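You operate a simulated robot arm through the tools that you are given. There is no shell and no other tool. Be economical: measure what you need, move in short steps, check, and stop when the job is done.

You run a simulated two-armed robot. Do the job below in one go: nothing can be reset, and whatever is moved stays where it is left.

JOB
On the top of the green bench, fold the green scarf in half, so that its two long edges meet.

The check looks at the end state, three seconds after you hand in, the way a careful person would. Anything else that was tipped, shoved, dropped, spilled or broken makes it a failure. Flat cloth is picked up by pressing the open fingertips on it (5 to 10 N) and closing them slowly along it; thin cloth reads only 2 to 8 mm in the jaws.

ROBOT AND FRAMES
Two 7-joint arms with two-finger parallel grippers on one trunk, on a base that drives. Base frame: it is fixed to the floor where the robot stands at the start and does not move with it; the origin is under the middle of the robot, x ahead of it, y to its left, z up; the surface under the hand at the start is at about z = 0.78. Readings come in m, degrees, newtons and seconds.
The left shoulder is at the start at [0.07, 0.163, 1.095], the right one opposite. With the tool pointing down near the work surface each hand reaches from about 0.4 to 0.88 m from the robot's upright axis, wherever it stands, measured 20 degrees to its own side. Places, roughly: top of the green bench [0.6, -1.1, 0.8]. Payload 3.43 kg a hand.
The tool frame of a hand sits at the grasp point between the pads (the TCP): z along the fingers, y along the line on which they close. The tips reach 0.034 m beyond it. Largest opening 0.128 m; finger width 0.024, thickness 0.012; the body of the gripper, 0.048 by 0.13 m, starts 0.096 m behind the TCP.
Orientation is told as [roll, pitch, yaw] about the base's x, y, z axes, in that order, counted from this pose: with the fingers straight down and closing along the base's y, the tool's x points along the base's -x, its y along +y and its z along -z.

CONTROLS
- The arms move only by the tool nudge_tool. It takes "left_deltas", "right_deltas" or both (then of equal length, played together; a hand with none holds still); each is a list of rows, each an object (a shift or turn left out is 0, a gripper value left out holds the last) with "delta_pos": the shift along the tool's x, y, z in m, a list of three; "turn": the turn, a rotation vector about the tool's x, y, z in degrees, a list of three. In form: [{"delta_pos": [tx, ty, tz], "turn": [ax, ay, az]}, ...]. A call has 1 to 10 rows; each row is the pose to reach, as a shift and turn from the pose commanded when the call began, along the tool's axes at that moment. "left_jaw" and "right_jaw" are, for a hand that has rows, the opening in per cent of the stroke, from 0 (shut) to 100 (fully open), set as the call begins (left out, the last holds). Each row takes 0.2 s and may step no farther than 0.05 m and 8.6 degrees from the row before; otherwise, or with a gripper value out of range, the whole call is refused. Where a pose cannot be reached the arm comes as near as it can. A force on the tool above 40 N (or 10 N above the force at the start of the call, whichever is more), or a blocked arm, ends the call early, and 0.2 s more pass. The fingers move at their own pace (about 0.153 m/s each) and stop on an object; they squeeze with about 30 N. The grip force told is the motor's: it shows also when the fingers shut on nothing. Time passes only in rows, and 0.2 s behind the last, so rows that repeat a pose let the fingers close. The reply holds the time, the measured pose of the TCP, the force on the tool along the base axes, the opening and the grip force, in the units named above and with some noise, with the torque about the TCP (base axes, N m) and any sound that the robot's microphone picked up.
- Cameras (640 x 400 px; columns grow to the right, rows downward): "scene" is now at [0.1319, -0.0086, 1.3064]; the picture's right is [-0.09, -1.00, 0.00], its down [-0.72, 0.06, -0.69] and it looks along [0.69, -0.06, -0.72] (base axes); focal length 294 px, centre (320, 200). "left" rides on the left gripper at [0.076, 0.011, -0.16] in its tool frame; the picture's right is [-0.15, 0.99, 0.00], its down [-0.88, -0.13, -0.46] and it looks along [-0.45, -0.07, 0.89] (tool axes); focal length 234 px, centre (320, 200). "right" rides on the right gripper at [0.076, -0.011, -0.16] in its tool frame; the picture's right is [0.15, 0.99, 0.00], its down [-0.88, 0.13, -0.46] and it looks along [-0.45, 0.07, 0.89] (tool axes); focal length 234 px, centre (320, 200). There is no depth. A picture from a camera that has moved, and an enlarged one, comes with that camera's place and axes in the base frame and with its lens.
- snapshot(camera): a new picture of that camera. It takes no simulated time.
- move_column(by): slides the trunk up (or, below 0, down) by that many m; the arms and the scene camera ride with it, the base frame stays. It gives what a move gives, with no picture.
- roll_base(legs): drives the robot by 1 to 6 legs, each [ahead, left, turn to the left] in m, m and degrees, along the robot's own axes; the way and the turn of a leg run together, so that a leg with both is an arc; at most 1.5 m and 180 degrees a leg. The arms and the cameras ride along, it lands a little off, and it stops where it bumps. It gives what a move gives.
- pan_tilt(pan, tilt): turns the head with the scene camera to pan (to the left, within 86 degrees either way) and tilt (down, from -29 to 69), counted from straight ahead of the robot. It gives what a move gives.
- zoom(camera, box): a new picture of the part [left, top, right, bottom] of that camera's present view, enlarged. It takes no simulated time.
- finish_job(): hands the job in; it is judged then, once.

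Work in short steps. Places have to be worked out from the pictures, the camera data and where the tool is seen: move nearer, look again, correct. Check each grasp and each placing, and mend what went wrong. You have 120 turns and 108 pictures in all, those below and enlarged ones among them. Open the grippers and draw the arms clear of the work before you hand the job in, unless the task says otherwise; then end with one line.

The tools are called as a command line: name --argument value ..., lists and objects as JSON in quotes. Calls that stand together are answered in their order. nudge_tool: Moves the arms, as the interface text tells. Its arguments: {"type":"object","properties":{"left_deltas":{"type":"array"},"left_jaw":{"type":"number"},"right_deltas":{"type":"array"},"right_jaw":{"type":"number"}},"required":[]} The other tools are called the same way: move_column (by) slides the trunk up or down; roll_base (legs) drives the base; pan_tilt (pan, tilt) turns the head that bears the scene camera; snapshot (camera) takes a picture; zoom (camera, box) takes an enlarged picture of a part of a camera's view; finish_job () hands the job in.

At the start:

```text
t: 0.0
left_tcp_pos: [0.6362, 0.2393, 0.9957]
left_ee_rot: [0.0, -0.1, 0.0]
left_force: [-0.3, -0.6, -0.3]
left_wrist_torque: [0.01, 0.02, -0.01]
left_opening: 0.128
left_grasp_force: 0.0
right_tcp_pos: [0.5887, -0.2914, 1.0146]
right_ee_rot: [-0.1, 0.0, -0.1]
right_force: [0.3, -0.7, -0.3]
right_wrist_torque: [0.01, -0.04, 0.02]
right_opening: 0.1278
right_grasp_force: 0.0
trunk travel left (down, up): [-0.575, 0.365]
robot x, y, heading: [-0.0013, -0.0006, 0.1]
head pan, tilt: [-4.9, 46.2]
```

scene: 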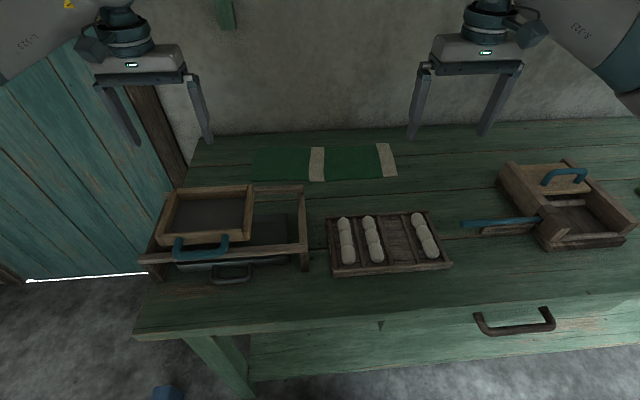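
right: 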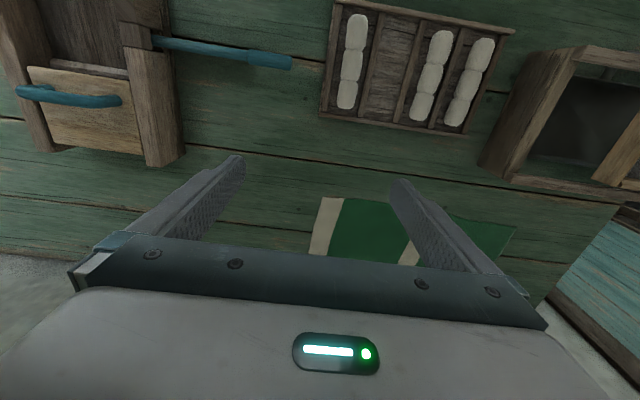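
left: 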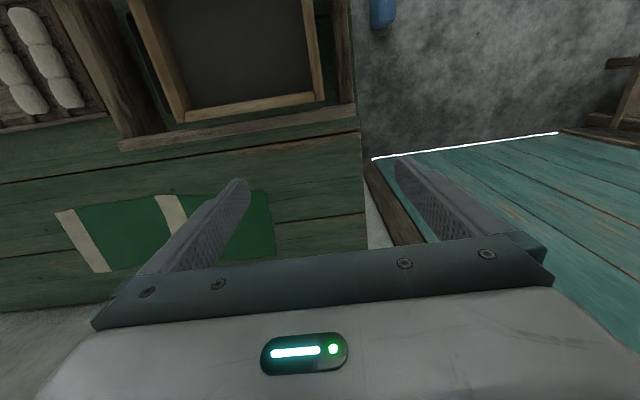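

I'll look closer at the scarf and also look to the right to see how far the bench extends.

zoom --camera "scene" --box '[220, 120, 420, 245]'

pan_tilt --pan -55 --tilt 40

snapshot --camera "scene"

```text
3.20 times, centred on (320, 182) of scene
camera zoom: at [0.1319, -0.0086, 1.3064], right [-0.09, -1.0, 0.0], down [-0.72, 0.06, -0.69], along [0.69, -0.06, -0.72], focal length 940 px, centre (320, 256)
```

zoom: 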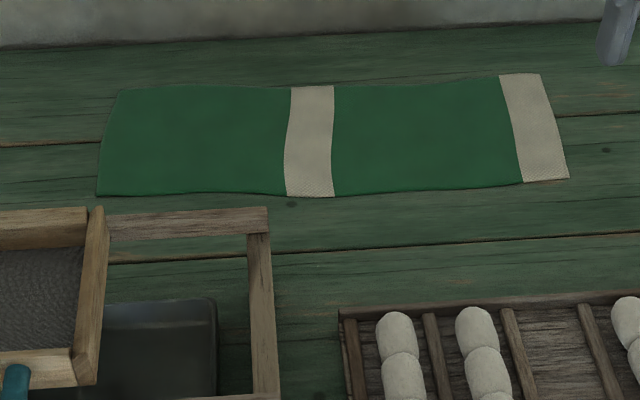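

```text
t: 1.2
left_tcp_pos: [0.6358, 0.239, 0.9961]
left_ee_rot: [0.0, -0.1, 0.0]
left_force: [0.8, 0.1, -0.3]
left_wrist_torque: [0.0, 0.02, 0.0]
left_opening: 0.1282
left_grasp_force: 0.0
right_tcp_pos: [0.5889, -0.2899, 1.0144]
right_ee_rot: [0.0, 0.0, 0.0]
right_force: [0.5, -0.2, -0.5]
right_wrist_torque: [-0.01, -0.01, 0.02]
right_opening: 0.1283
right_grasp_force: 0.1
trunk travel left (down, up): [-0.575, 0.365]
robot x, y, heading: [0.0036, 0.0018, -0.1]
head pan, tilt: [-55.0, 40.0]
```

```text
103 pictures are left
camera scene: at [0.1007, -0.0713, 1.3153], right [-0.82, -0.57, 0.0], down [-0.37, 0.53, -0.77], along [0.44, -0.63, -0.64], focal length 294 px, centre (320, 200)
```

scene: 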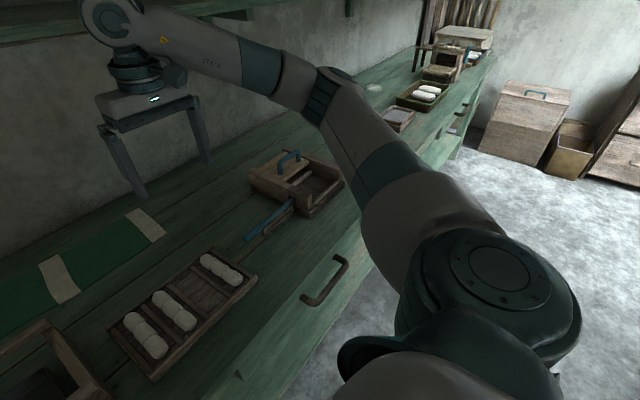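

The bench is one long one and the scarf on it lies at x 0.715–0.863, y −0.27 to 0.12 (z about 0.78). I plan to shift the base sideways to centre on it, so first I look down at the clearance to the bench.

pan_tilt --pan 0 --tilt 69

snapshot --camera "scene"

```text
t: 2.4
left_tcp_pos: [0.6377, 0.2383, 0.9964]
left_ee_rot: [0.0, 0.0, 0.0]
left_force: [-0.9, 0.5, -0.7]
left_wrist_torque: [-0.03, 0.0, -0.01]
left_opening: 0.128
left_grasp_force: 0.1
right_tcp_pos: [0.5891, -0.2902, 1.0139]
right_ee_rot: [0.1, -0.1, 0.1]
right_force: [-0.1, 0.2, -0.3]
right_wrist_torque: [-0.02, -0.01, 0.0]
right_opening: 0.1281
right_grasp_force: 0.1
trunk travel left (down, up): [-0.575, 0.365]
robot x, y, heading: [-0.0002, -0.0027, 0.0]
head pan, tilt: [0.0, 68.8]
```

```text
102 pictures are left
camera scene: at [0.1078, -0.0018, 1.2792], right [0.0, -1.0, 0.0], down [-0.93, 0.0, -0.36], along [0.36, 0.0, -0.93], focal length 294 px, centre (320, 200)
```

scene: 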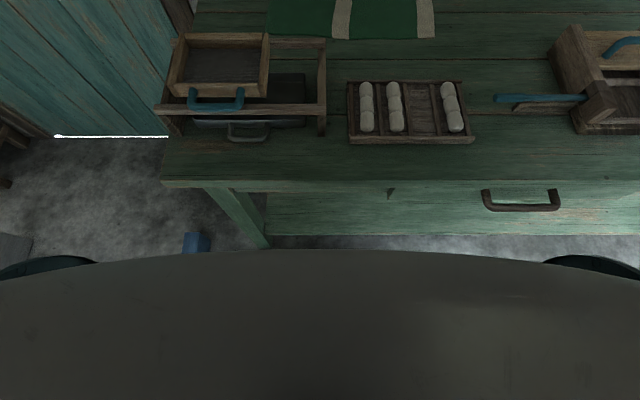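

Clearance ahead is unclear, so I only move sideways 0.073 m to the right (hands are high and clear), then look at the scarf again.

roll_base --legs '[[0, -0.073, 0]]'

pan_tilt --pan 0 --tilt 40

snapshot --camera "scene"

zoom --camera "scene" --box '[200, 120, 440, 270]'

```text
t: 3.4
left_tcp_pos: [0.6359, 0.1691, 0.9965]
left_ee_rot: [0.0, -0.1, 0.0]
left_force: [0.1, -1.4, -0.1]
left_wrist_torque: [0.03, 0.0, -0.03]
left_opening: 0.1278
left_grasp_force: 0.1
right_tcp_pos: [0.5878, -0.361, 1.0139]
right_ee_rot: [0.2, 0.0, -0.1]
right_force: [0.2, -0.4, -0.4]
right_wrist_torque: [0.05, -0.01, 0.01]
right_opening: 0.1281
right_grasp_force: 0.0
trunk travel left (down, up): [-0.575, 0.365]
robot x, y, heading: [0.0029, -0.0695, -0.0]
head pan, tilt: [0.0, 68.8]
```

```text
t: 4.4
left_tcp_pos: [0.6365, 0.1691, 0.9967]
left_ee_rot: [-0.1, 0.0, 0.0]
left_force: [-0.5, -0.4, 0.2]
left_wrist_torque: [0.01, 0.0, 0.0]
left_opening: 0.1279
left_grasp_force: 0.1
right_tcp_pos: [0.5892, -0.3607, 1.0146]
right_ee_rot: [-0.1, 0.1, -0.2]
right_force: [0.2, -0.5, -0.2]
right_wrist_torque: [0.0, -0.02, -0.02]
right_opening: 0.1282
right_grasp_force: 0.2
trunk travel left (down, up): [-0.575, 0.365]
robot x, y, heading: [-0.003, -0.0692, -0.1]
head pan, tilt: [0.0, 40.0]
```

```text
101 pictures are left
camera scene: at [0.1368, -0.0717, 1.3152], right [0.0, -1.0, 0.0], down [-0.64, 0.0, -0.77], along [0.77, 0.0, -0.64], focal length 294 px, centre (320, 200)
```

scene: 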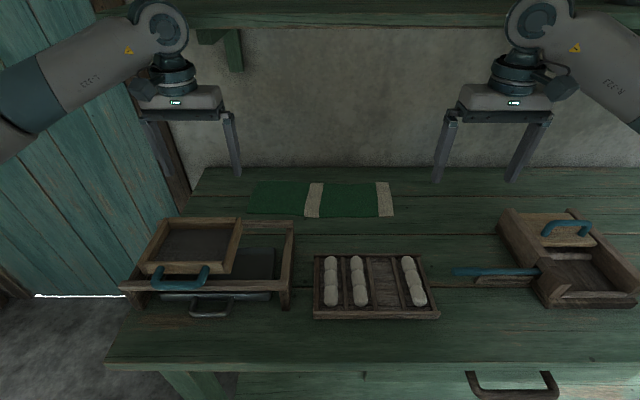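

```text
2.67 times, centred on (320, 195) of scene
camera zoom: at [0.1368, -0.0717, 1.3152], right [0.0, -1.0, 0.0], down [-0.64, 0.0, -0.77], along [0.77, 0.0, -0.64], focal length 783 px, centre (320, 213)
```

zoom: 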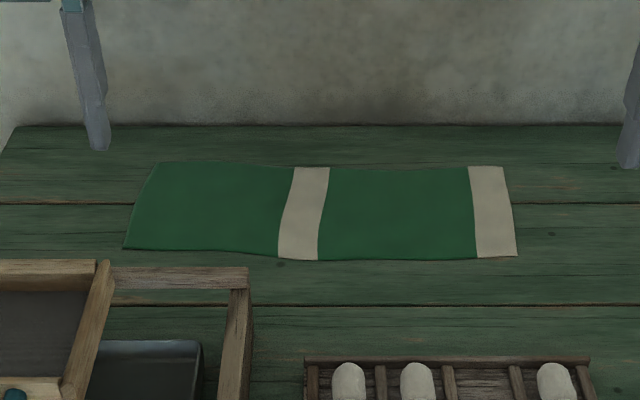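

I see a shelf and a bracket on the wall; I check its position relative to the planned hand path.

pan_tilt --pan 0 --tilt 15

snapshot --camera "scene"

```text
t: 5.3
left_tcp_pos: [0.6367, 0.1698, 0.9948]
left_ee_rot: [0.0, 0.0, 0.0]
left_force: [1.1, -0.4, -0.5]
left_wrist_torque: [0.02, 0.01, -0.01]
left_opening: 0.1279
left_grasp_force: 0.1
right_tcp_pos: [0.5885, -0.3599, 1.0147]
right_ee_rot: [0.0, 0.0, -0.1]
right_force: [0.3, 0.7, 0.4]
right_wrist_torque: [-0.01, -0.02, 0.0]
right_opening: 0.1282
right_grasp_force: 0.1
trunk travel left (down, up): [-0.575, 0.365]
robot x, y, heading: [-0.0016, -0.0737, -0.2]
head pan, tilt: [0.0, 15.0]
```

```text
99 pictures are left
camera scene: at [0.1452, -0.0719, 1.3548], right [0.0, -1.0, 0.0], down [-0.26, 0.0, -0.97], along [0.97, 0.0, -0.26], focal length 294 px, centre (320, 200)
```

scene: 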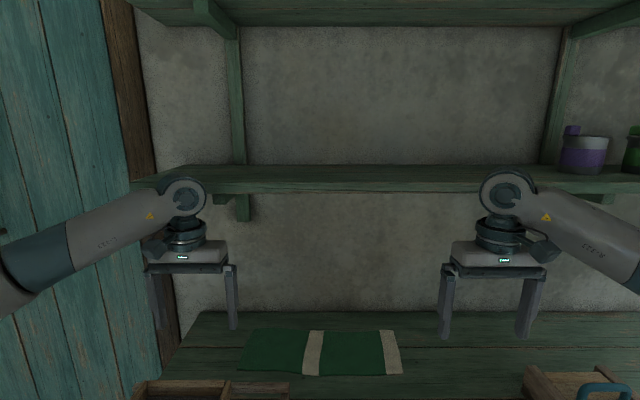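

The shelf's underside is about z 1.18 and reaches over the scarf, so I'll keep the hands below about 0.88 and tilted forward. I bring both hands above the near long edge, tilted 20°, with jaws at 30 %.

nudge_tool --left_deltas '[{"delta_pos": [-0.0134, -0.0133, 0.0193], "turn": [0, -4, 0]}, {"delta_pos": [-0.0268, -0.0265, 0.0387], "turn": [0, -8, 0]}, {"delta_pos": [-0.0403, -0.0398, 0.058], "turn": [0, -12, 0]}, {"delta_pos": [-0.0537, -0.053, 0.0773], "turn": [0, -16, 0]}, {"delta_pos": [-0.0671, -0.0663, 0.0967], "turn": [0, -20, 0]}, {"delta_pos": [-0.0805, -0.0795, 0.116], "turn": [0, -20, 0]}, {"delta_pos": [-0.0805, -0.0795, 0.116], "turn": [0, -20, 0]}]' --right_deltas '[{"delta_pos": [-0.0195, 0.0213, 0.0225], "turn": [0, -4, 0]}, {"delta_pos": [-0.039, 0.0427, 0.045], "turn": [0, -8, 0]}, {"delta_pos": [-0.0585, 0.064, 0.0675], "turn": [0, -12, 0]}, {"delta_pos": [-0.078, 0.0853, 0.09], "turn": [0, -16, 0]}, {"delta_pos": [-0.0975, 0.1067, 0.1125], "turn": [0, -20, 0]}, {"delta_pos": [-0.117, 0.128, 0.135], "turn": [0, -20, 0]}, {"delta_pos": [-0.117, 0.128, 0.135], "turn": [0, -20, 0]}]' --left_jaw 30 --right_jaw 30

pan_tilt --pan 0 --tilt 40

snapshot --camera "scene"

snapshot --camera "left"

snapshot --camera "right"

```text
t: 6.9
left_tcp_pos: [0.7172, 0.09, 0.8801]
left_ee_rot: [-0.1, -20.1, -0.1]
left_force: [-0.3, 0.3, 0.1]
left_wrist_torque: [0.0, -0.01, 0.01]
left_opening: 0.0383
left_grasp_force: 0.1
right_tcp_pos: [0.7052, -0.2307, 0.8805]
right_ee_rot: [0.0, -20.1, -0.1]
right_force: [0.1, 0.5, -0.3]
right_wrist_torque: [-0.02, 0.01, 0.05]
right_opening: 0.0383
right_grasp_force: 0.1
trunk travel left (down, up): [-0.575, 0.365]
robot x, y, heading: [-0.0005, -0.0707, -0.2]
head pan, tilt: [0.0, 15.0]
```

```text
t: 7.8
left_tcp_pos: [0.7171, 0.0896, 0.8796]
left_ee_rot: [-0.1, -20.1, 0.0]
left_force: [-0.5, 0.1, 0.4]
left_wrist_torque: [-0.01, 0.0, -0.02]
left_opening: 0.0385
left_grasp_force: 0.1
right_tcp_pos: [0.706, -0.2312, 0.8806]
right_ee_rot: [-0.1, -20.0, -0.1]
right_force: [-0.4, 0.0, 0.0]
right_wrist_torque: [0.0, 0.03, 0.03]
right_opening: 0.0384
right_grasp_force: 0.1
trunk travel left (down, up): [-0.575, 0.365]
robot x, y, heading: [-0.002, -0.0718, -0.0]
head pan, tilt: [0.0, 40.0]
```

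```text
98 pictures are left
camera scene: at [0.1368, -0.0719, 1.3154], right [0.0, -1.0, 0.0], down [-0.64, 0.0, -0.77], along [0.77, 0.0, -0.64], focal length 294 px, centre (320, 200)
```

scene: 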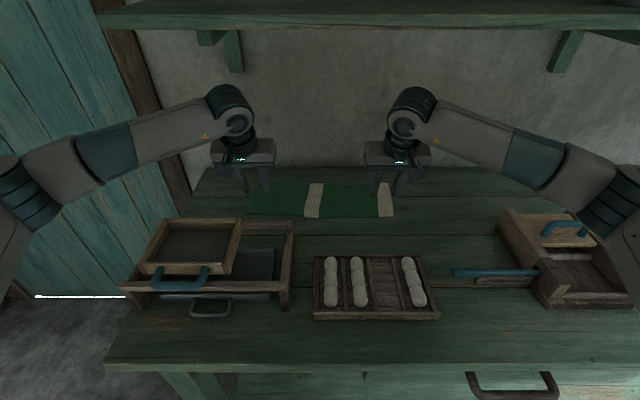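

```text
97 pictures are left
camera left: at [0.5917, 0.1014, 1.0026], right [0.14, 0.99, 0.05], down [0.67, -0.13, 0.73], along [0.73, -0.07, -0.68], focal length 234 px, centre (320, 200)
```

left: 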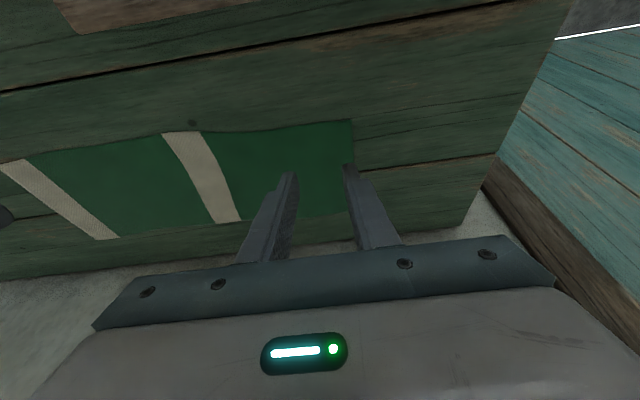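

```text
96 pictures are left
camera right: at [0.5801, -0.2423, 1.003], right [-0.14, 0.99, -0.05], down [0.67, 0.13, 0.73], along [0.73, 0.07, -0.68], focal length 234 px, centre (320, 200)
```

right: 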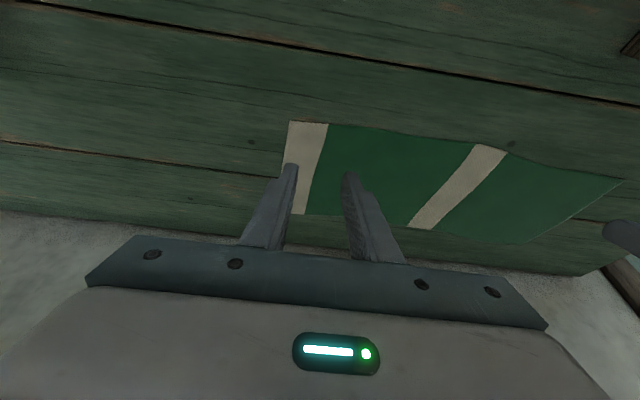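

Wrist views put the near edge at x≈0.712 (left) and 0.703 (right). I descend both hands to just above the cloth, fingertip heels a few millimetres inside the edge.

nudge_tool --left_deltas '[{"delta_pos": [0.009, 0, 0.0265]}, {"delta_pos": [0.0182, 0, 0.053]}, {"delta_pos": [0.0182, 0, 0.053]}]' --right_deltas '[{"delta_pos": [0.008, 0, 0.0268]}, {"delta_pos": [0.0164, 0, 0.0536]}, {"delta_pos": [0.0164, 0, 0.0536]}]'

snapshot --camera "left"

snapshot --camera "right"

```text
t: 8.6
left_tcp_pos: [0.7177, 0.0885, 0.823]
left_ee_rot: [0.1, -20.0, 0.0]
left_force: [-0.8, 0.0, -0.4]
left_wrist_torque: [-0.01, 0.0, -0.01]
left_opening: 0.0385
left_grasp_force: 0.1
right_tcp_pos: [0.7069, -0.2322, 0.8243]
right_ee_rot: [0.0, -20.0, 0.0]
right_force: [-0.5, -0.6, -0.4]
right_wrist_torque: [-0.01, 0.04, 0.02]
right_opening: 0.0383
right_grasp_force: 0.1
trunk travel left (down, up): [-0.575, 0.365]
robot x, y, heading: [-0.0023, -0.0717, -0.1]
head pan, tilt: [0.0, 40.0]
```

```text
95 pictures are left
camera left: at [0.5926, 0.0999, 0.9455], right [0.14, 0.99, 0.05], down [0.67, -0.13, 0.73], along [0.73, -0.07, -0.68], focal length 234 px, centre (320, 200)
```

left: 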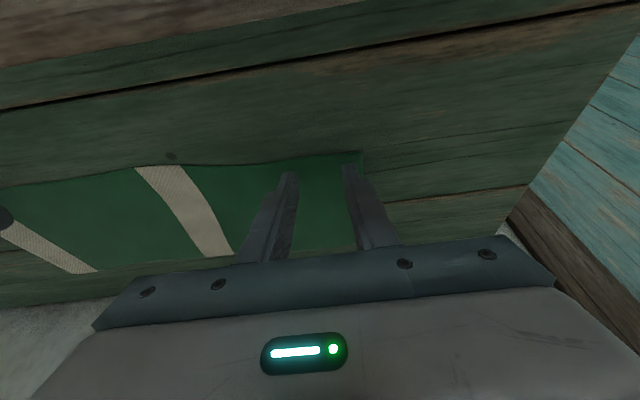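

```text
94 pictures are left
camera right: at [0.5817, -0.2435, 0.9468], right [-0.14, 0.99, -0.05], down [0.67, 0.13, 0.73], along [0.73, 0.07, -0.68], focal length 234 px, centre (320, 200)
```

right: 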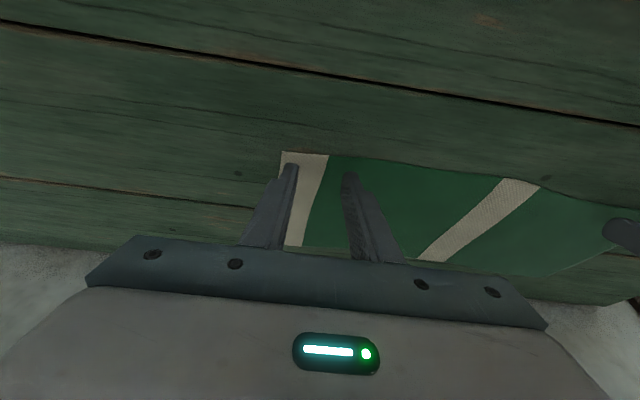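

Positions look right, with the heels 5–6 mm inside the edge. Now I press down in small steps and watch the force.

nudge_tool --left_deltas '[{"delta_pos": [0.0012, 0, 0.0033]}, {"delta_pos": [0.0021, 0, 0.0056]}, {"delta_pos": [0.0021, 0, 0.0056]}]' --right_deltas '[{"delta_pos": [0.0012, 0, 0.0033]}, {"delta_pos": [0.0021, 0, 0.0056]}, {"delta_pos": [0.0021, 0, 0.0056]}]'

```text
t: 9.3
left_tcp_pos: [0.7178, 0.0891, 0.8172]
left_ee_rot: [0.0, -20.0, 0.0]
left_force: [-0.4, 0.2, 1.3]
left_wrist_torque: [0.03, -0.02, 0.0]
left_opening: 0.0383
left_grasp_force: 0.1
right_tcp_pos: [0.7075, -0.2328, 0.8175]
right_ee_rot: [0.0, -20.0, -0.2]
right_force: [-1.0, -1.2, 3.9]
right_wrist_torque: [-0.03, 0.02, 0.01]
right_opening: 0.0383
right_grasp_force: 0.1
trunk travel left (down, up): [-0.575, 0.365]
robot x, y, heading: [-0.0021, -0.068, -0.3]
head pan, tilt: [0.0, 40.0]
```

Contact is just beginning; a little more pressing.

nudge_tool --left_deltas '[{"delta_pos": [0.0005, 0, 0.0014]}, {"delta_pos": [0.0005, 0, 0.0014]}]' --right_deltas '[{"delta_pos": [0.0003, 0, 0.0008]}, {"delta_pos": [0.0003, 0, 0.0008]}]'

```text
t: 9.9
left_tcp_pos: [0.7175, 0.0893, 0.8173]
left_ee_rot: [0.0, -20.0, 0.0]
left_force: [0.0, -1.3, 6.8]
left_wrist_torque: [-0.01, 0.03, -0.01]
left_opening: 0.0382
left_grasp_force: 0.1
right_tcp_pos: [0.7074, -0.232, 0.8175]
right_ee_rot: [0.1, -20.1, 0.0]
right_force: [1.1, 0.8, 4.7]
right_wrist_torque: [0.01, -0.06, 0.02]
right_opening: 0.0383
right_grasp_force: 0.1
trunk travel left (down, up): [-0.575, 0.365]
robot x, y, heading: [0.0003, -0.0715, -0.1]
head pan, tilt: [0.0, 40.0]
```

Left presses 7 N, right 5 N; I press the right a touch more and begin to close slowly.

nudge_tool --left_deltas '[{"delta_pos": [0, 0, 0]}, {"delta_pos": [0, 0, 0]}]' --right_deltas '[{"delta_pos": [0.0002, 0, 0.0007]}, {"delta_pos": [0.0002, 0, 0.0007]}]' --left_jaw 23 --right_jaw 23

nudge_tool --left_deltas '[{"delta_pos": [0, 0, 0]}, {"delta_pos": [0, 0, 0]}]' --right_deltas '[{"delta_pos": [0, 0, 0]}, {"delta_pos": [0, 0, 0]}]' --left_jaw 16 --right_jaw 16

zoom --camera "left" --box '[200, 100, 440, 250]'

zoom --camera "right" --box '[200, 100, 440, 250]'

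```text
t: 10.6
left_tcp_pos: [0.7191, 0.0894, 0.8169]
left_ee_rot: [0.0, -20.1, 0.0]
left_force: [2.0, -1.0, 9.1]
left_wrist_torque: [0.01, -0.03, 0.0]
left_opening: 0.0289
left_grasp_force: 0.0
right_tcp_pos: [0.7077, -0.2326, 0.8169]
right_ee_rot: [-0.1, -20.2, 0.1]
right_force: [0.0, 2.1, 8.1]
right_wrist_torque: [0.07, -0.01, 0.02]
right_opening: 0.0293
right_grasp_force: 0.0
trunk travel left (down, up): [-0.575, 0.365]
robot x, y, heading: [-0.0019, -0.0674, 0.0]
head pan, tilt: [0.0, 40.0]
```

```text
t: 11.2
left_tcp_pos: [0.7177, 0.0904, 0.8177]
left_ee_rot: [0.0, -20.2, 0.1]
left_force: [0.6, 0.9, 10.5]
left_wrist_torque: [0.01, 0.0, 0.01]
left_opening: 0.0191
left_grasp_force: 0.1
right_tcp_pos: [0.7063, -0.2334, 0.8177]
right_ee_rot: [0.0, -20.1, -0.1]
right_force: [0.3, 1.0, 8.4]
right_wrist_torque: [0.04, -0.02, -0.01]
right_opening: 0.0206
right_grasp_force: 0.0
trunk travel left (down, up): [-0.575, 0.365]
robot x, y, heading: [0.0019, -0.0712, 0.2]
head pan, tilt: [0.0, 40.0]
```

```text
2.67 times, centred on (320, 175) of left
camera zoom: at [0.5914, 0.1011, 0.9402], right [0.14, 0.99, 0.05], down [0.67, -0.13, 0.73], along [0.73, -0.07, -0.68], focal length 624 px, centre (320, 267)
```

zoom: 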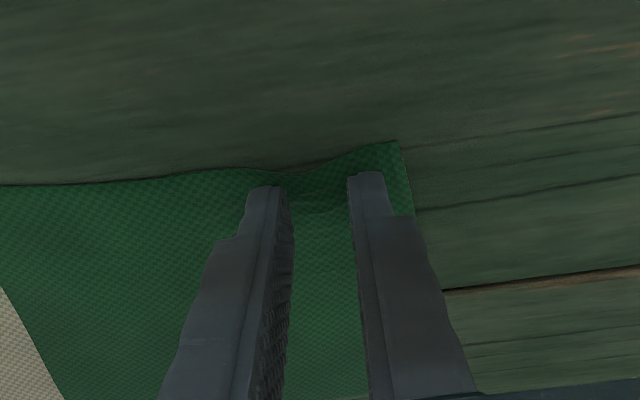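

```text
2.67 times, centred on (320, 175) of right
camera zoom: at [0.5813, -0.2446, 0.9406], right [-0.14, 0.99, -0.05], down [0.67, 0.13, 0.73], along [0.73, 0.07, -0.68], focal length 624 px, centre (320, 267)
```

zoom: 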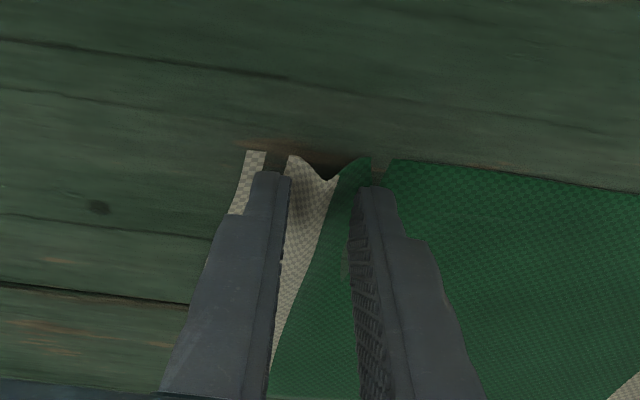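

A ruck is rising between both pairs of fingers. I close on it.

nudge_tool --left_deltas '[{"delta_pos": [0, 0, 0]}, {"delta_pos": [0, 0, 0]}]' --right_deltas '[{"delta_pos": [0, 0, 0]}, {"delta_pos": [0, 0, 0]}]' --left_jaw 9 --right_jaw 9

nudge_tool --left_deltas '[{"delta_pos": [0, 0, 0]}, {"delta_pos": [0, 0, 0]}, {"delta_pos": [0, 0, 0]}]' --right_deltas '[{"delta_pos": [0, 0, 0]}, {"delta_pos": [0, 0, 0]}, {"delta_pos": [0, 0, 0]}]' --left_jaw 0 --right_jaw 0

zoom --camera "left" --box '[200, 100, 440, 250]'

zoom --camera "right" --box '[200, 100, 440, 250]'

```text
t: 11.8
left_tcp_pos: [0.7163, 0.0892, 0.817]
left_ee_rot: [0.0, -20.1, 0.0]
left_force: [0.0, -0.2, 10.2]
left_wrist_torque: [0.02, -0.02, -0.02]
left_opening: 0.0105
left_grasp_force: 0.0
right_tcp_pos: [0.7068, -0.2337, 0.8176]
right_ee_rot: [0.0, -20.1, -0.1]
right_force: [0.4, -0.4, 9.2]
right_wrist_torque: [0.0, 0.0, -0.04]
right_opening: 0.0107
right_grasp_force: 0.0
trunk travel left (down, up): [-0.575, 0.365]
robot x, y, heading: [0.002, -0.0652, -0.3]
head pan, tilt: [0.0, 40.0]
```

```text
t: 12.6
left_tcp_pos: [0.7163, 0.0892, 0.8163]
left_ee_rot: [-0.1, -20.1, 0.0]
left_force: [-0.6, -0.2, 10.9]
left_wrist_torque: [0.04, 0.02, 0.01]
left_opening: 0.0
left_grasp_force: 29.9
right_tcp_pos: [0.7061, -0.2325, 0.8174]
right_ee_rot: [0.0, -20.1, -0.1]
right_force: [0.2, -0.1, 10.1]
right_wrist_torque: [0.03, -0.03, -0.03]
right_opening: 0.0023
right_grasp_force: 30.1
trunk travel left (down, up): [-0.575, 0.365]
robot x, y, heading: [0.0013, -0.0699, 0.1]
head pan, tilt: [0.0, 40.0]
```

```text
2.67 times, centred on (320, 175) of left
camera zoom: at [0.5912, 0.101, 0.9402], right [0.14, 0.99, 0.05], down [0.67, -0.13, 0.73], along [0.73, -0.07, -0.68], focal length 624 px, centre (320, 267)
```

zoom: 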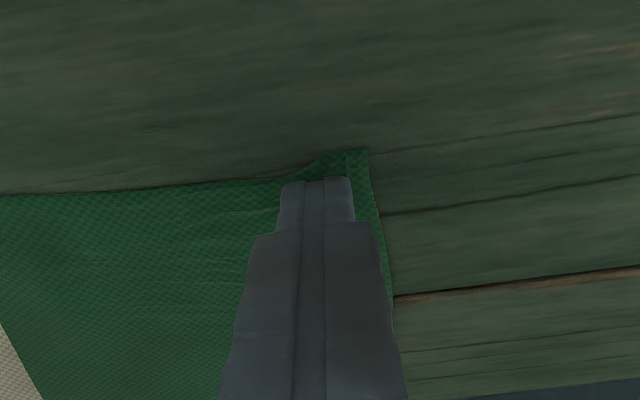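

```text
2.67 times, centred on (320, 175) of right
camera zoom: at [0.5811, -0.2443, 0.9406], right [-0.14, 0.99, -0.05], down [0.67, 0.13, 0.73], along [0.73, 0.07, -0.68], focal length 624 px, centre (320, 267)
```

zoom: 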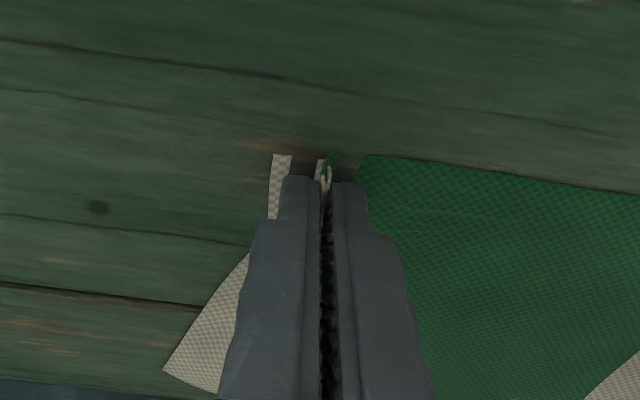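

The right hand holds the cloth (2.3 mm); the left slipped shut on nothing. I lift the left a little, reopen and look.

nudge_tool --left_deltas '[{"delta_pos": [-0.0034, 0, -0.0094]}, {"delta_pos": [-0.0034, -0.006, -0.0094]}]'

nudge_tool --left_deltas '[{"delta_pos": [0, 0, 0]}, {"delta_pos": [0, 0, 0]}]' --left_jaw 34

zoom --camera "left" --box '[200, 100, 440, 250]'

snapshot --camera "scene"

```text
t: 13.2
left_tcp_pos: [0.7162, 0.0827, 0.8264]
left_ee_rot: [-0.1, -20.0, 0.0]
left_force: [-0.3, -0.4, -0.5]
left_wrist_torque: [0.02, 0.02, -0.03]
left_opening: 0.0
left_grasp_force: 29.7
right_tcp_pos: [0.7071, -0.2322, 0.8171]
right_ee_rot: [0.0, -20.0, -0.1]
right_force: [-1.6, -1.3, 13.9]
right_wrist_torque: [0.0, 0.05, -0.04]
right_opening: 0.0023
right_grasp_force: 30.1
trunk travel left (down, up): [-0.575, 0.365]
robot x, y, heading: [-0.0015, -0.0696, -0.1]
head pan, tilt: [0.0, 40.0]
```

```text
t: 13.8
left_tcp_pos: [0.7167, 0.0836, 0.8263]
left_ee_rot: [0.1, -20.0, 0.0]
left_force: [0.5, -0.2, -0.7]
left_wrist_torque: [-0.02, -0.01, 0.0]
left_opening: 0.0438
left_grasp_force: 0.0
right_tcp_pos: [0.7073, -0.2324, 0.8172]
right_ee_rot: [0.0, -20.1, -0.1]
right_force: [-0.8, -0.3, 15.8]
right_wrist_torque: [0.0, 0.05, 0.0]
right_opening: 0.0025
right_grasp_force: 30.0
trunk travel left (down, up): [-0.575, 0.365]
robot x, y, heading: [0.0031, -0.0696, 0.1]
head pan, tilt: [0.0, 40.0]
```

```text
2.67 times, centred on (320, 175) of left
camera zoom: at [0.5909, 0.0949, 0.9493], right [0.14, 0.99, 0.05], down [0.67, -0.13, 0.73], along [0.73, -0.07, -0.68], focal length 624 px, centre (320, 267)
```

zoom: 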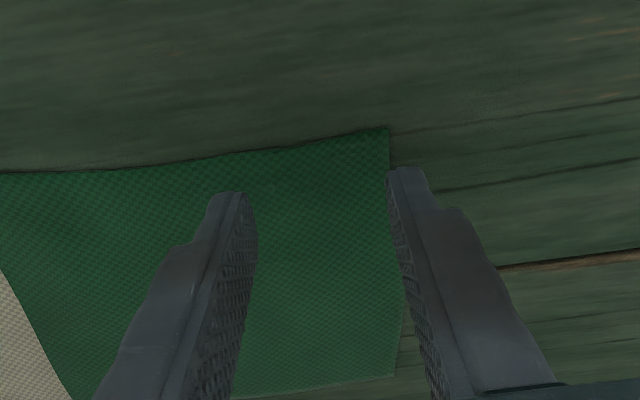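

```text
88 pictures are left
camera scene: at [0.1348, -0.0715, 1.3156], right [0.0, -1.0, 0.0], down [-0.64, 0.0, -0.77], along [0.77, 0.0, -0.64], focal length 294 px, centre (320, 200)
```

scene: 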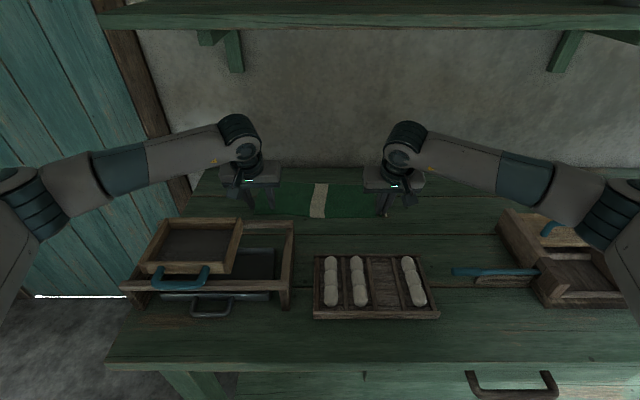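

The scarf's left end is now at y≈0.108. I shift the left hand inward to y≈0.068, narrow the jaws to 30 % and go down to contact.

nudge_tool --left_deltas '[{"delta_pos": [0.0028, -0.015, -0.001]}, {"delta_pos": [0.005, -0.015, 0.005]}, {"delta_pos": [0.0062, -0.015, 0.0085]}, {"delta_pos": [0.0062, -0.015, 0.0085]}]' --left_jaw 31

```text
t: 14.8
left_tcp_pos: [0.714, 0.0689, 0.8176]
left_ee_rot: [0.0, -20.2, -0.1]
left_force: [0.3, 1.2, 8.1]
left_wrist_torque: [0.1, 0.04, 0.01]
left_opening: 0.0398
left_grasp_force: 0.2
right_tcp_pos: [0.708, -0.2326, 0.818]
right_ee_rot: [0.1, -20.1, -0.1]
right_force: [1.9, -0.6, 12.2]
right_wrist_torque: [-0.02, -0.08, -0.01]
right_opening: 0.0024
right_grasp_force: 30.5
trunk travel left (down, up): [-0.575, 0.365]
robot x, y, heading: [0.0016, -0.07, -0.1]
head pan, tilt: [0.0, 40.0]
```

Left presses at 8 N; closing slowly in steps.

nudge_tool --left_deltas '[{"delta_pos": [0, 0, 0]}, {"delta_pos": [0, 0, 0]}]' --left_jaw 24

nudge_tool --left_deltas '[{"delta_pos": [0, 0, 0]}, {"delta_pos": [0, 0, 0]}]' --left_jaw 17

zoom --camera "left" --box '[200, 100, 440, 250]'

```text
t: 15.3
left_tcp_pos: [0.7127, 0.0681, 0.8166]
left_ee_rot: [0.0, -20.2, 0.0]
left_force: [1.1, -0.9, 12.0]
left_wrist_torque: [0.02, -0.04, 0.0]
left_opening: 0.03
left_grasp_force: 0.0
right_tcp_pos: [0.707, -0.2325, 0.8166]
right_ee_rot: [0.1, -20.2, -0.1]
right_force: [3.1, 0.8, 12.2]
right_wrist_torque: [-0.01, -0.11, 0.01]
right_opening: 0.0026
right_grasp_force: 29.9
trunk travel left (down, up): [-0.575, 0.365]
robot x, y, heading: [0.0015, -0.0702, -0.2]
head pan, tilt: [0.0, 40.0]
```

```text
t: 15.9
left_tcp_pos: [0.7139, 0.0676, 0.8177]
left_ee_rot: [-0.1, -20.2, 0.0]
left_force: [2.5, -1.5, 16.4]
left_wrist_torque: [0.03, -0.09, -0.01]
left_opening: 0.0216
left_grasp_force: 0.0
right_tcp_pos: [0.7075, -0.232, 0.8178]
right_ee_rot: [0.1, -20.2, -0.1]
right_force: [2.1, 1.6, 11.1]
right_wrist_torque: [0.02, -0.07, -0.02]
right_opening: 0.0024
right_grasp_force: 30.1
trunk travel left (down, up): [-0.575, 0.365]
robot x, y, heading: [0.0009, -0.0709, -0.2]
head pan, tilt: [0.0, 40.0]
```

```text
2.67 times, centred on (320, 175) of left
camera zoom: at [0.5878, 0.0795, 0.94], right [0.14, 0.99, 0.05], down [0.67, -0.13, 0.73], along [0.73, -0.07, -0.68], focal length 624 px, centre (320, 267)
```

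zoom: 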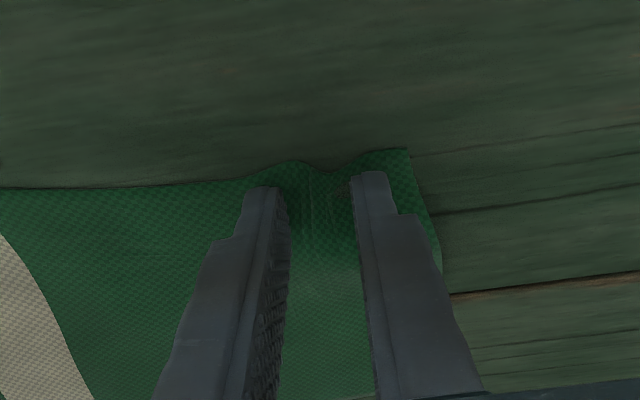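

A clear ruck this time. Force is 16 N, so I ease off a fraction and finish closing.

nudge_tool --left_deltas '[{"delta_pos": [-0.0002, 0, -0.0005]}, {"delta_pos": [-0.0002, 0, -0.0005]}]' --left_jaw 10

nudge_tool --left_deltas '[{"delta_pos": [0, 0, 0]}, {"delta_pos": [0, 0, 0]}, {"delta_pos": [0, 0, 0]}]' --left_jaw 0

zoom --camera "left" --box '[200, 100, 440, 250]'

```text
t: 16.6
left_tcp_pos: [0.7134, 0.0669, 0.818]
left_ee_rot: [0.0, -20.1, -0.1]
left_force: [-0.8, -3.3, 13.7]
left_wrist_torque: [-0.1, 0.07, 0.01]
left_opening: 0.0133
left_grasp_force: 0.5
right_tcp_pos: [0.7051, -0.2335, 0.8179]
right_ee_rot: [0.0, -20.1, 0.0]
right_force: [2.7, 2.4, 10.2]
right_wrist_torque: [0.09, -0.06, 0.02]
right_opening: 0.0026
right_grasp_force: 30.4
trunk travel left (down, up): [-0.575, 0.365]
robot x, y, heading: [0.0011, -0.071, -0.2]
head pan, tilt: [0.0, 40.0]
```

```text
t: 17.4
left_tcp_pos: [0.714, 0.0686, 0.8172]
left_ee_rot: [0.0, -20.1, 0.0]
left_force: [-1.2, -2.6, 12.0]
left_wrist_torque: [-0.06, 0.01, -0.01]
left_opening: 0.0001
left_grasp_force: 30.5
right_tcp_pos: [0.7062, -0.2333, 0.8176]
right_ee_rot: [0.0, -20.1, -0.2]
right_force: [1.0, 2.2, 9.4]
right_wrist_torque: [0.09, -0.05, -0.01]
right_opening: 0.0026
right_grasp_force: 30.1
trunk travel left (down, up): [-0.575, 0.365]
robot x, y, heading: [-0.001, -0.0699, -0.5]
head pan, tilt: [0.0, 40.0]
```

```text
2.67 times, centred on (320, 175) of left
camera zoom: at [0.5882, 0.0799, 0.9402], right [0.14, 0.99, 0.05], down [0.67, -0.13, 0.73], along [0.73, -0.07, -0.68], focal length 624 px, centre (320, 267)
```

zoom: 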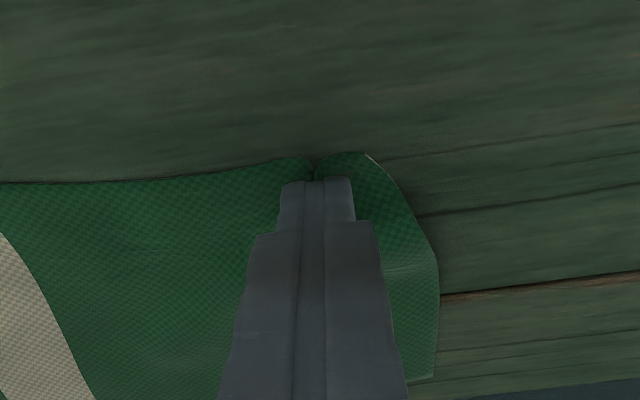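

It slipped out at the last moment again. I reopen while still pressing so the cloth is spread back out, then lift, level the left hand to about 5° tilt, and look.

nudge_tool --left_deltas '[{"delta_pos": [0, 0, 0]}, {"delta_pos": [0, 0, 0]}, {"delta_pos": [0, 0, 0]}]' --left_jaw 36

nudge_tool --left_deltas '[{"delta_pos": [-0.0034, 0, -0.0094], "turn": [0, 5, 0]}, {"delta_pos": [-0.0034, 0, -0.0094], "turn": [0, 10, 0]}, {"delta_pos": [-0.0034, 0, -0.0094], "turn": [0, 15, 0]}, {"delta_pos": [-0.0034, 0, -0.0094], "turn": [0, 15, 0]}]'

zoom --camera "left" --box '[200, 100, 440, 250]'

zoom --camera "right" --box '[200, 100, 440, 250]'

```text
t: 18.1
left_tcp_pos: [0.713, 0.0694, 0.8174]
left_ee_rot: [0.0, -20.1, 0.0]
left_force: [0.1, 1.9, 12.0]
left_wrist_torque: [0.04, -0.02, 0.03]
left_opening: 0.0423
left_grasp_force: 0.3
right_tcp_pos: [0.707, -0.2328, 0.8176]
right_ee_rot: [0.1, -20.2, -0.1]
right_force: [-1.0, 1.0, 9.6]
right_wrist_torque: [0.03, 0.0, -0.02]
right_opening: 0.0023
right_grasp_force: 30.0
trunk travel left (down, up): [-0.575, 0.365]
robot x, y, heading: [0.0031, -0.0694, 0.0]
head pan, tilt: [0.0, 40.0]
```

```text
t: 19.1
left_tcp_pos: [0.7135, 0.0691, 0.8278]
left_ee_rot: [0.0, -5.0, 0.0]
left_force: [0.2, 0.2, -0.4]
left_wrist_torque: [0.02, 0.03, 0.03]
left_opening: 0.0461
left_grasp_force: 0.0
right_tcp_pos: [0.7073, -0.2326, 0.8173]
right_ee_rot: [0.1, -20.1, -0.2]
right_force: [-1.6, -0.6, 14.7]
right_wrist_torque: [-0.01, 0.03, -0.02]
right_opening: 0.0022
right_grasp_force: 30.1
trunk travel left (down, up): [-0.575, 0.365]
robot x, y, heading: [-0.0031, -0.07, 0.1]
head pan, tilt: [0.0, 40.0]
```

```text
2.67 times, centred on (320, 175) of left
camera zoom: at [0.624, 0.0811, 0.9786], right [0.15, 0.99, 0.01], down [0.84, -0.13, 0.53], along [0.53, -0.07, -0.85], focal length 624 px, centre (320, 267)
```

zoom: 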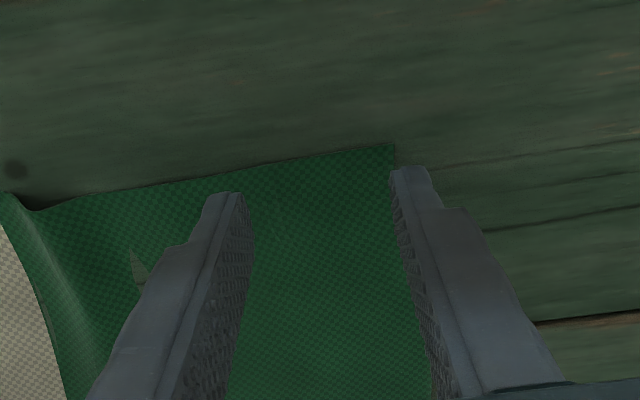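

```text
2.67 times, centred on (320, 175) of right
camera zoom: at [0.5815, -0.2441, 0.9406], right [-0.14, 0.99, -0.05], down [0.67, 0.13, 0.73], along [0.73, 0.07, -0.68], focal length 624 px, centre (320, 267)
```

zoom: 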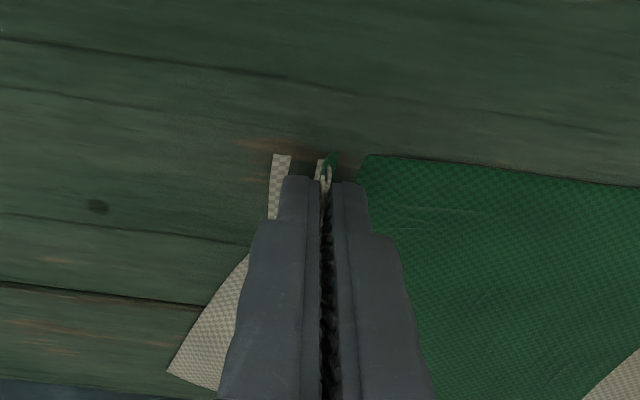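

The left end is now at y≈0.097. I move the left hand to y≈0.058 with the jaws at 36 % and press down with nearly level tips.

nudge_tool --left_deltas '[{"delta_pos": [0, -0.011, 0]}, {"delta_pos": [0.0005, -0.011, 0.006]}, {"delta_pos": [0.001, -0.011, 0.0105]}, {"delta_pos": [0.001, -0.011, 0.0105]}]' --left_jaw 36

```text
t: 20.1
left_tcp_pos: [0.7132, 0.0562, 0.8171]
left_ee_rot: [0.0, -5.0, 0.0]
left_force: [-0.2, 0.2, -0.4]
left_wrist_torque: [0.05, 0.0, 0.03]
left_opening: 0.046
left_grasp_force: 0.2
right_tcp_pos: [0.7076, -0.2327, 0.8176]
right_ee_rot: [0.0, -20.1, -0.1]
right_force: [-0.2, -0.5, 16.7]
right_wrist_torque: [-0.03, -0.01, 0.03]
right_opening: 0.0025
right_grasp_force: 29.7
trunk travel left (down, up): [-0.575, 0.365]
robot x, y, heading: [-0.0033, -0.0678, -0.1]
head pan, tilt: [0.0, 40.0]
```

Not touching yet; I go down 1.5 mm, and lift the right one a hair to ease its rising force.

nudge_tool --left_deltas '[{"delta_pos": [0.0001, 0, 0.0015]}, {"delta_pos": [0.0001, 0, 0.0015]}]' --right_deltas '[{"delta_pos": [-0.0003, 0, -0.0009]}, {"delta_pos": [-0.0003, 0, -0.0009]}]'

```text
t: 20.8
left_tcp_pos: [0.714, 0.0582, 0.8169]
left_ee_rot: [-0.1, -5.1, -0.1]
left_force: [-0.6, -1.2, 5.6]
left_wrist_torque: [-0.09, 0.05, 0.02]
left_opening: 0.0462
left_grasp_force: 0.1
right_tcp_pos: [0.7072, -0.2326, 0.8173]
right_ee_rot: [-0.2, -20.1, 0.0]
right_force: [1.4, 2.7, 11.5]
right_wrist_torque: [0.07, -0.09, 0.03]
right_opening: 0.0024
right_grasp_force: 30.6
trunk travel left (down, up): [-0.575, 0.365]
robot x, y, heading: [-0.0019, -0.0724, -0.1]
head pan, tilt: [0.0, 40.0]
```

Contact at 5.6 N; I press a bit more and close in steps.

nudge_tool --left_deltas '[{"delta_pos": [0, 0, 0.0005]}, {"delta_pos": [0, 0, 0.0005]}]' --left_jaw 29

nudge_tool --left_deltas '[{"delta_pos": [0, 0, 0]}, {"delta_pos": [0, 0, 0]}]' --left_jaw 22

nudge_tool --left_deltas '[{"delta_pos": [0, 0, 0]}, {"delta_pos": [0, 0, 0]}]' --left_jaw 15

zoom --camera "left" --box '[200, 100, 440, 250]'

```text
t: 21.4
left_tcp_pos: [0.714, 0.0581, 0.8164]
left_ee_rot: [0.0, -5.2, -0.1]
left_force: [-1.0, 1.4, 12.9]
left_wrist_torque: [0.02, 0.12, -0.04]
left_opening: 0.0365
left_grasp_force: 0.0
right_tcp_pos: [0.7084, -0.2338, 0.8179]
right_ee_rot: [-0.1, -20.1, 0.0]
right_force: [1.4, 1.0, 7.7]
right_wrist_torque: [0.05, -0.08, 0.0]
right_opening: 0.0024
right_grasp_force: 30.2
trunk travel left (down, up): [-0.575, 0.365]
robot x, y, heading: [-0.0024, -0.0741, 0.0]
head pan, tilt: [0.0, 40.0]
```

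```text
t: 21.9
left_tcp_pos: [0.7142, 0.0571, 0.8152]
left_ee_rot: [0.0, -5.2, 0.0]
left_force: [1.2, 0.8, 15.9]
left_wrist_torque: [-0.02, 0.09, -0.01]
left_opening: 0.0268
left_grasp_force: 0.1
right_tcp_pos: [0.7069, -0.2336, 0.8179]
right_ee_rot: [0.0, -20.1, 0.0]
right_force: [1.1, 1.9, 5.1]
right_wrist_torque: [0.05, -0.04, 0.01]
right_opening: 0.0025
right_grasp_force: 30.0
trunk travel left (down, up): [-0.575, 0.365]
robot x, y, heading: [-0.0022, -0.0686, -0.3]
head pan, tilt: [0.0, 40.0]
```

```text
t: 22.6
left_tcp_pos: [0.7136, 0.0561, 0.8154]
left_ee_rot: [0.0, -5.2, 0.0]
left_force: [0.3, -1.6, 20.0]
left_wrist_torque: [-0.1, 0.14, -0.01]
left_opening: 0.0182
left_grasp_force: 0.1
right_tcp_pos: [0.7066, -0.2335, 0.8179]
right_ee_rot: [0.0, -20.1, -0.1]
right_force: [1.4, 1.8, 2.5]
right_wrist_torque: [0.05, -0.02, 0.0]
right_opening: 0.0022
right_grasp_force: 30.4
trunk travel left (down, up): [-0.575, 0.365]
robot x, y, heading: [0.0042, -0.0695, -0.3]
head pan, tilt: [0.0, 40.0]
```

```text
2.67 times, centred on (320, 175) of left
camera zoom: at [0.6241, 0.0688, 0.9674], right [0.15, 0.99, 0.01], down [0.84, -0.13, 0.53], along [0.53, -0.07, -0.85], focal length 624 px, centre (320, 267)
```

zoom: 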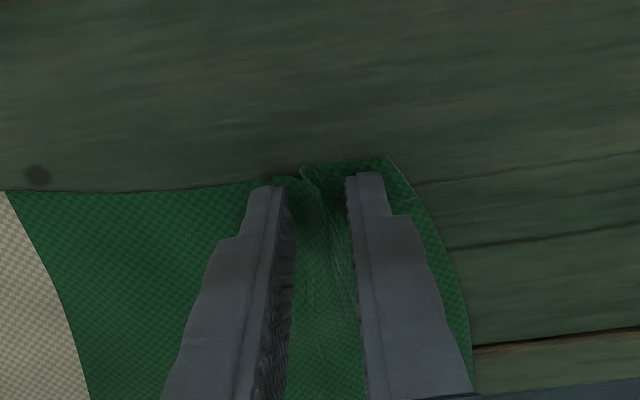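

A good tall ruck now. I ease the press a little and finish closing.

nudge_tool --left_deltas '[{"delta_pos": [0, 0, -0.0007]}, {"delta_pos": [0, 0, -0.0007]}]' --left_jaw 9

nudge_tool --left_deltas '[{"delta_pos": [0, 0, 0]}, {"delta_pos": [0, 0, 0]}]' --left_jaw 4

nudge_tool --left_deltas '[{"delta_pos": [0, 0, 0]}, {"delta_pos": [0, 0, 0]}]' --left_jaw 0

zoom --camera "left" --box '[200, 100, 440, 250]'

```text
t: 23.1
left_tcp_pos: [0.7139, 0.0572, 0.817]
left_ee_rot: [0.1, -5.1, -0.1]
left_force: [-0.6, -5.0, 20.2]
left_wrist_torque: [-0.14, 0.2, 0.08]
left_opening: 0.0123
left_grasp_force: 0.2
right_tcp_pos: [0.7067, -0.2339, 0.8179]
right_ee_rot: [0.1, -20.1, -0.1]
right_force: [0.1, 4.3, 1.2]
right_wrist_torque: [0.13, -0.01, -0.01]
right_opening: 0.0024
right_grasp_force: 29.9
trunk travel left (down, up): [-0.575, 0.365]
robot x, y, heading: [-0.0001, -0.0707, -0.0]
head pan, tilt: [0.0, 40.0]
```

```text
t: 23.8
left_tcp_pos: [0.7137, 0.0571, 0.8155]
left_ee_rot: [0.0, -5.0, -0.1]
left_force: [-0.1, -10.0, 19.2]
left_wrist_torque: [-0.42, 0.14, 0.02]
left_opening: 0.0051
left_grasp_force: 9.0
right_tcp_pos: [0.7065, -0.2328, 0.8188]
right_ee_rot: [0.1, -20.1, 0.0]
right_force: [-0.5, 9.2, 1.2]
right_wrist_torque: [0.41, -0.01, 0.02]
right_opening: 0.0024
right_grasp_force: 29.8
trunk travel left (down, up): [-0.575, 0.365]
robot x, y, heading: [0.0007, -0.0724, -0.0]
head pan, tilt: [0.0, 40.0]
```

```text
t: 24.4
left_tcp_pos: [0.714, 0.0579, 0.8165]
left_ee_rot: [-0.1, -5.2, 0.0]
left_force: [0.0, -13.4, 20.0]
left_wrist_torque: [-0.44, 0.12, 0.04]
left_opening: 0.0024
left_grasp_force: 30.2
right_tcp_pos: [0.7071, -0.2335, 0.8192]
right_ee_rot: [0.1, -20.2, 0.0]
right_force: [0.1, 11.3, 1.1]
right_wrist_torque: [0.41, -0.05, 0.0]
right_opening: 0.0025
right_grasp_force: 30.1
trunk travel left (down, up): [-0.575, 0.365]
robot x, y, heading: [-0.0015, -0.0707, 0.0]
head pan, tilt: [0.0, 40.0]
```

```text
2.67 times, centred on (320, 175) of left
camera zoom: at [0.624, 0.0684, 0.9675], right [0.15, 0.99, 0.01], down [0.84, -0.13, 0.53], along [0.53, -0.07, -0.85], focal length 624 px, centre (320, 267)
```

zoom: 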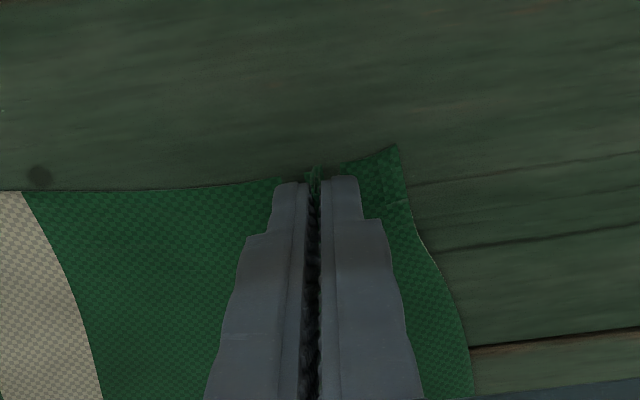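

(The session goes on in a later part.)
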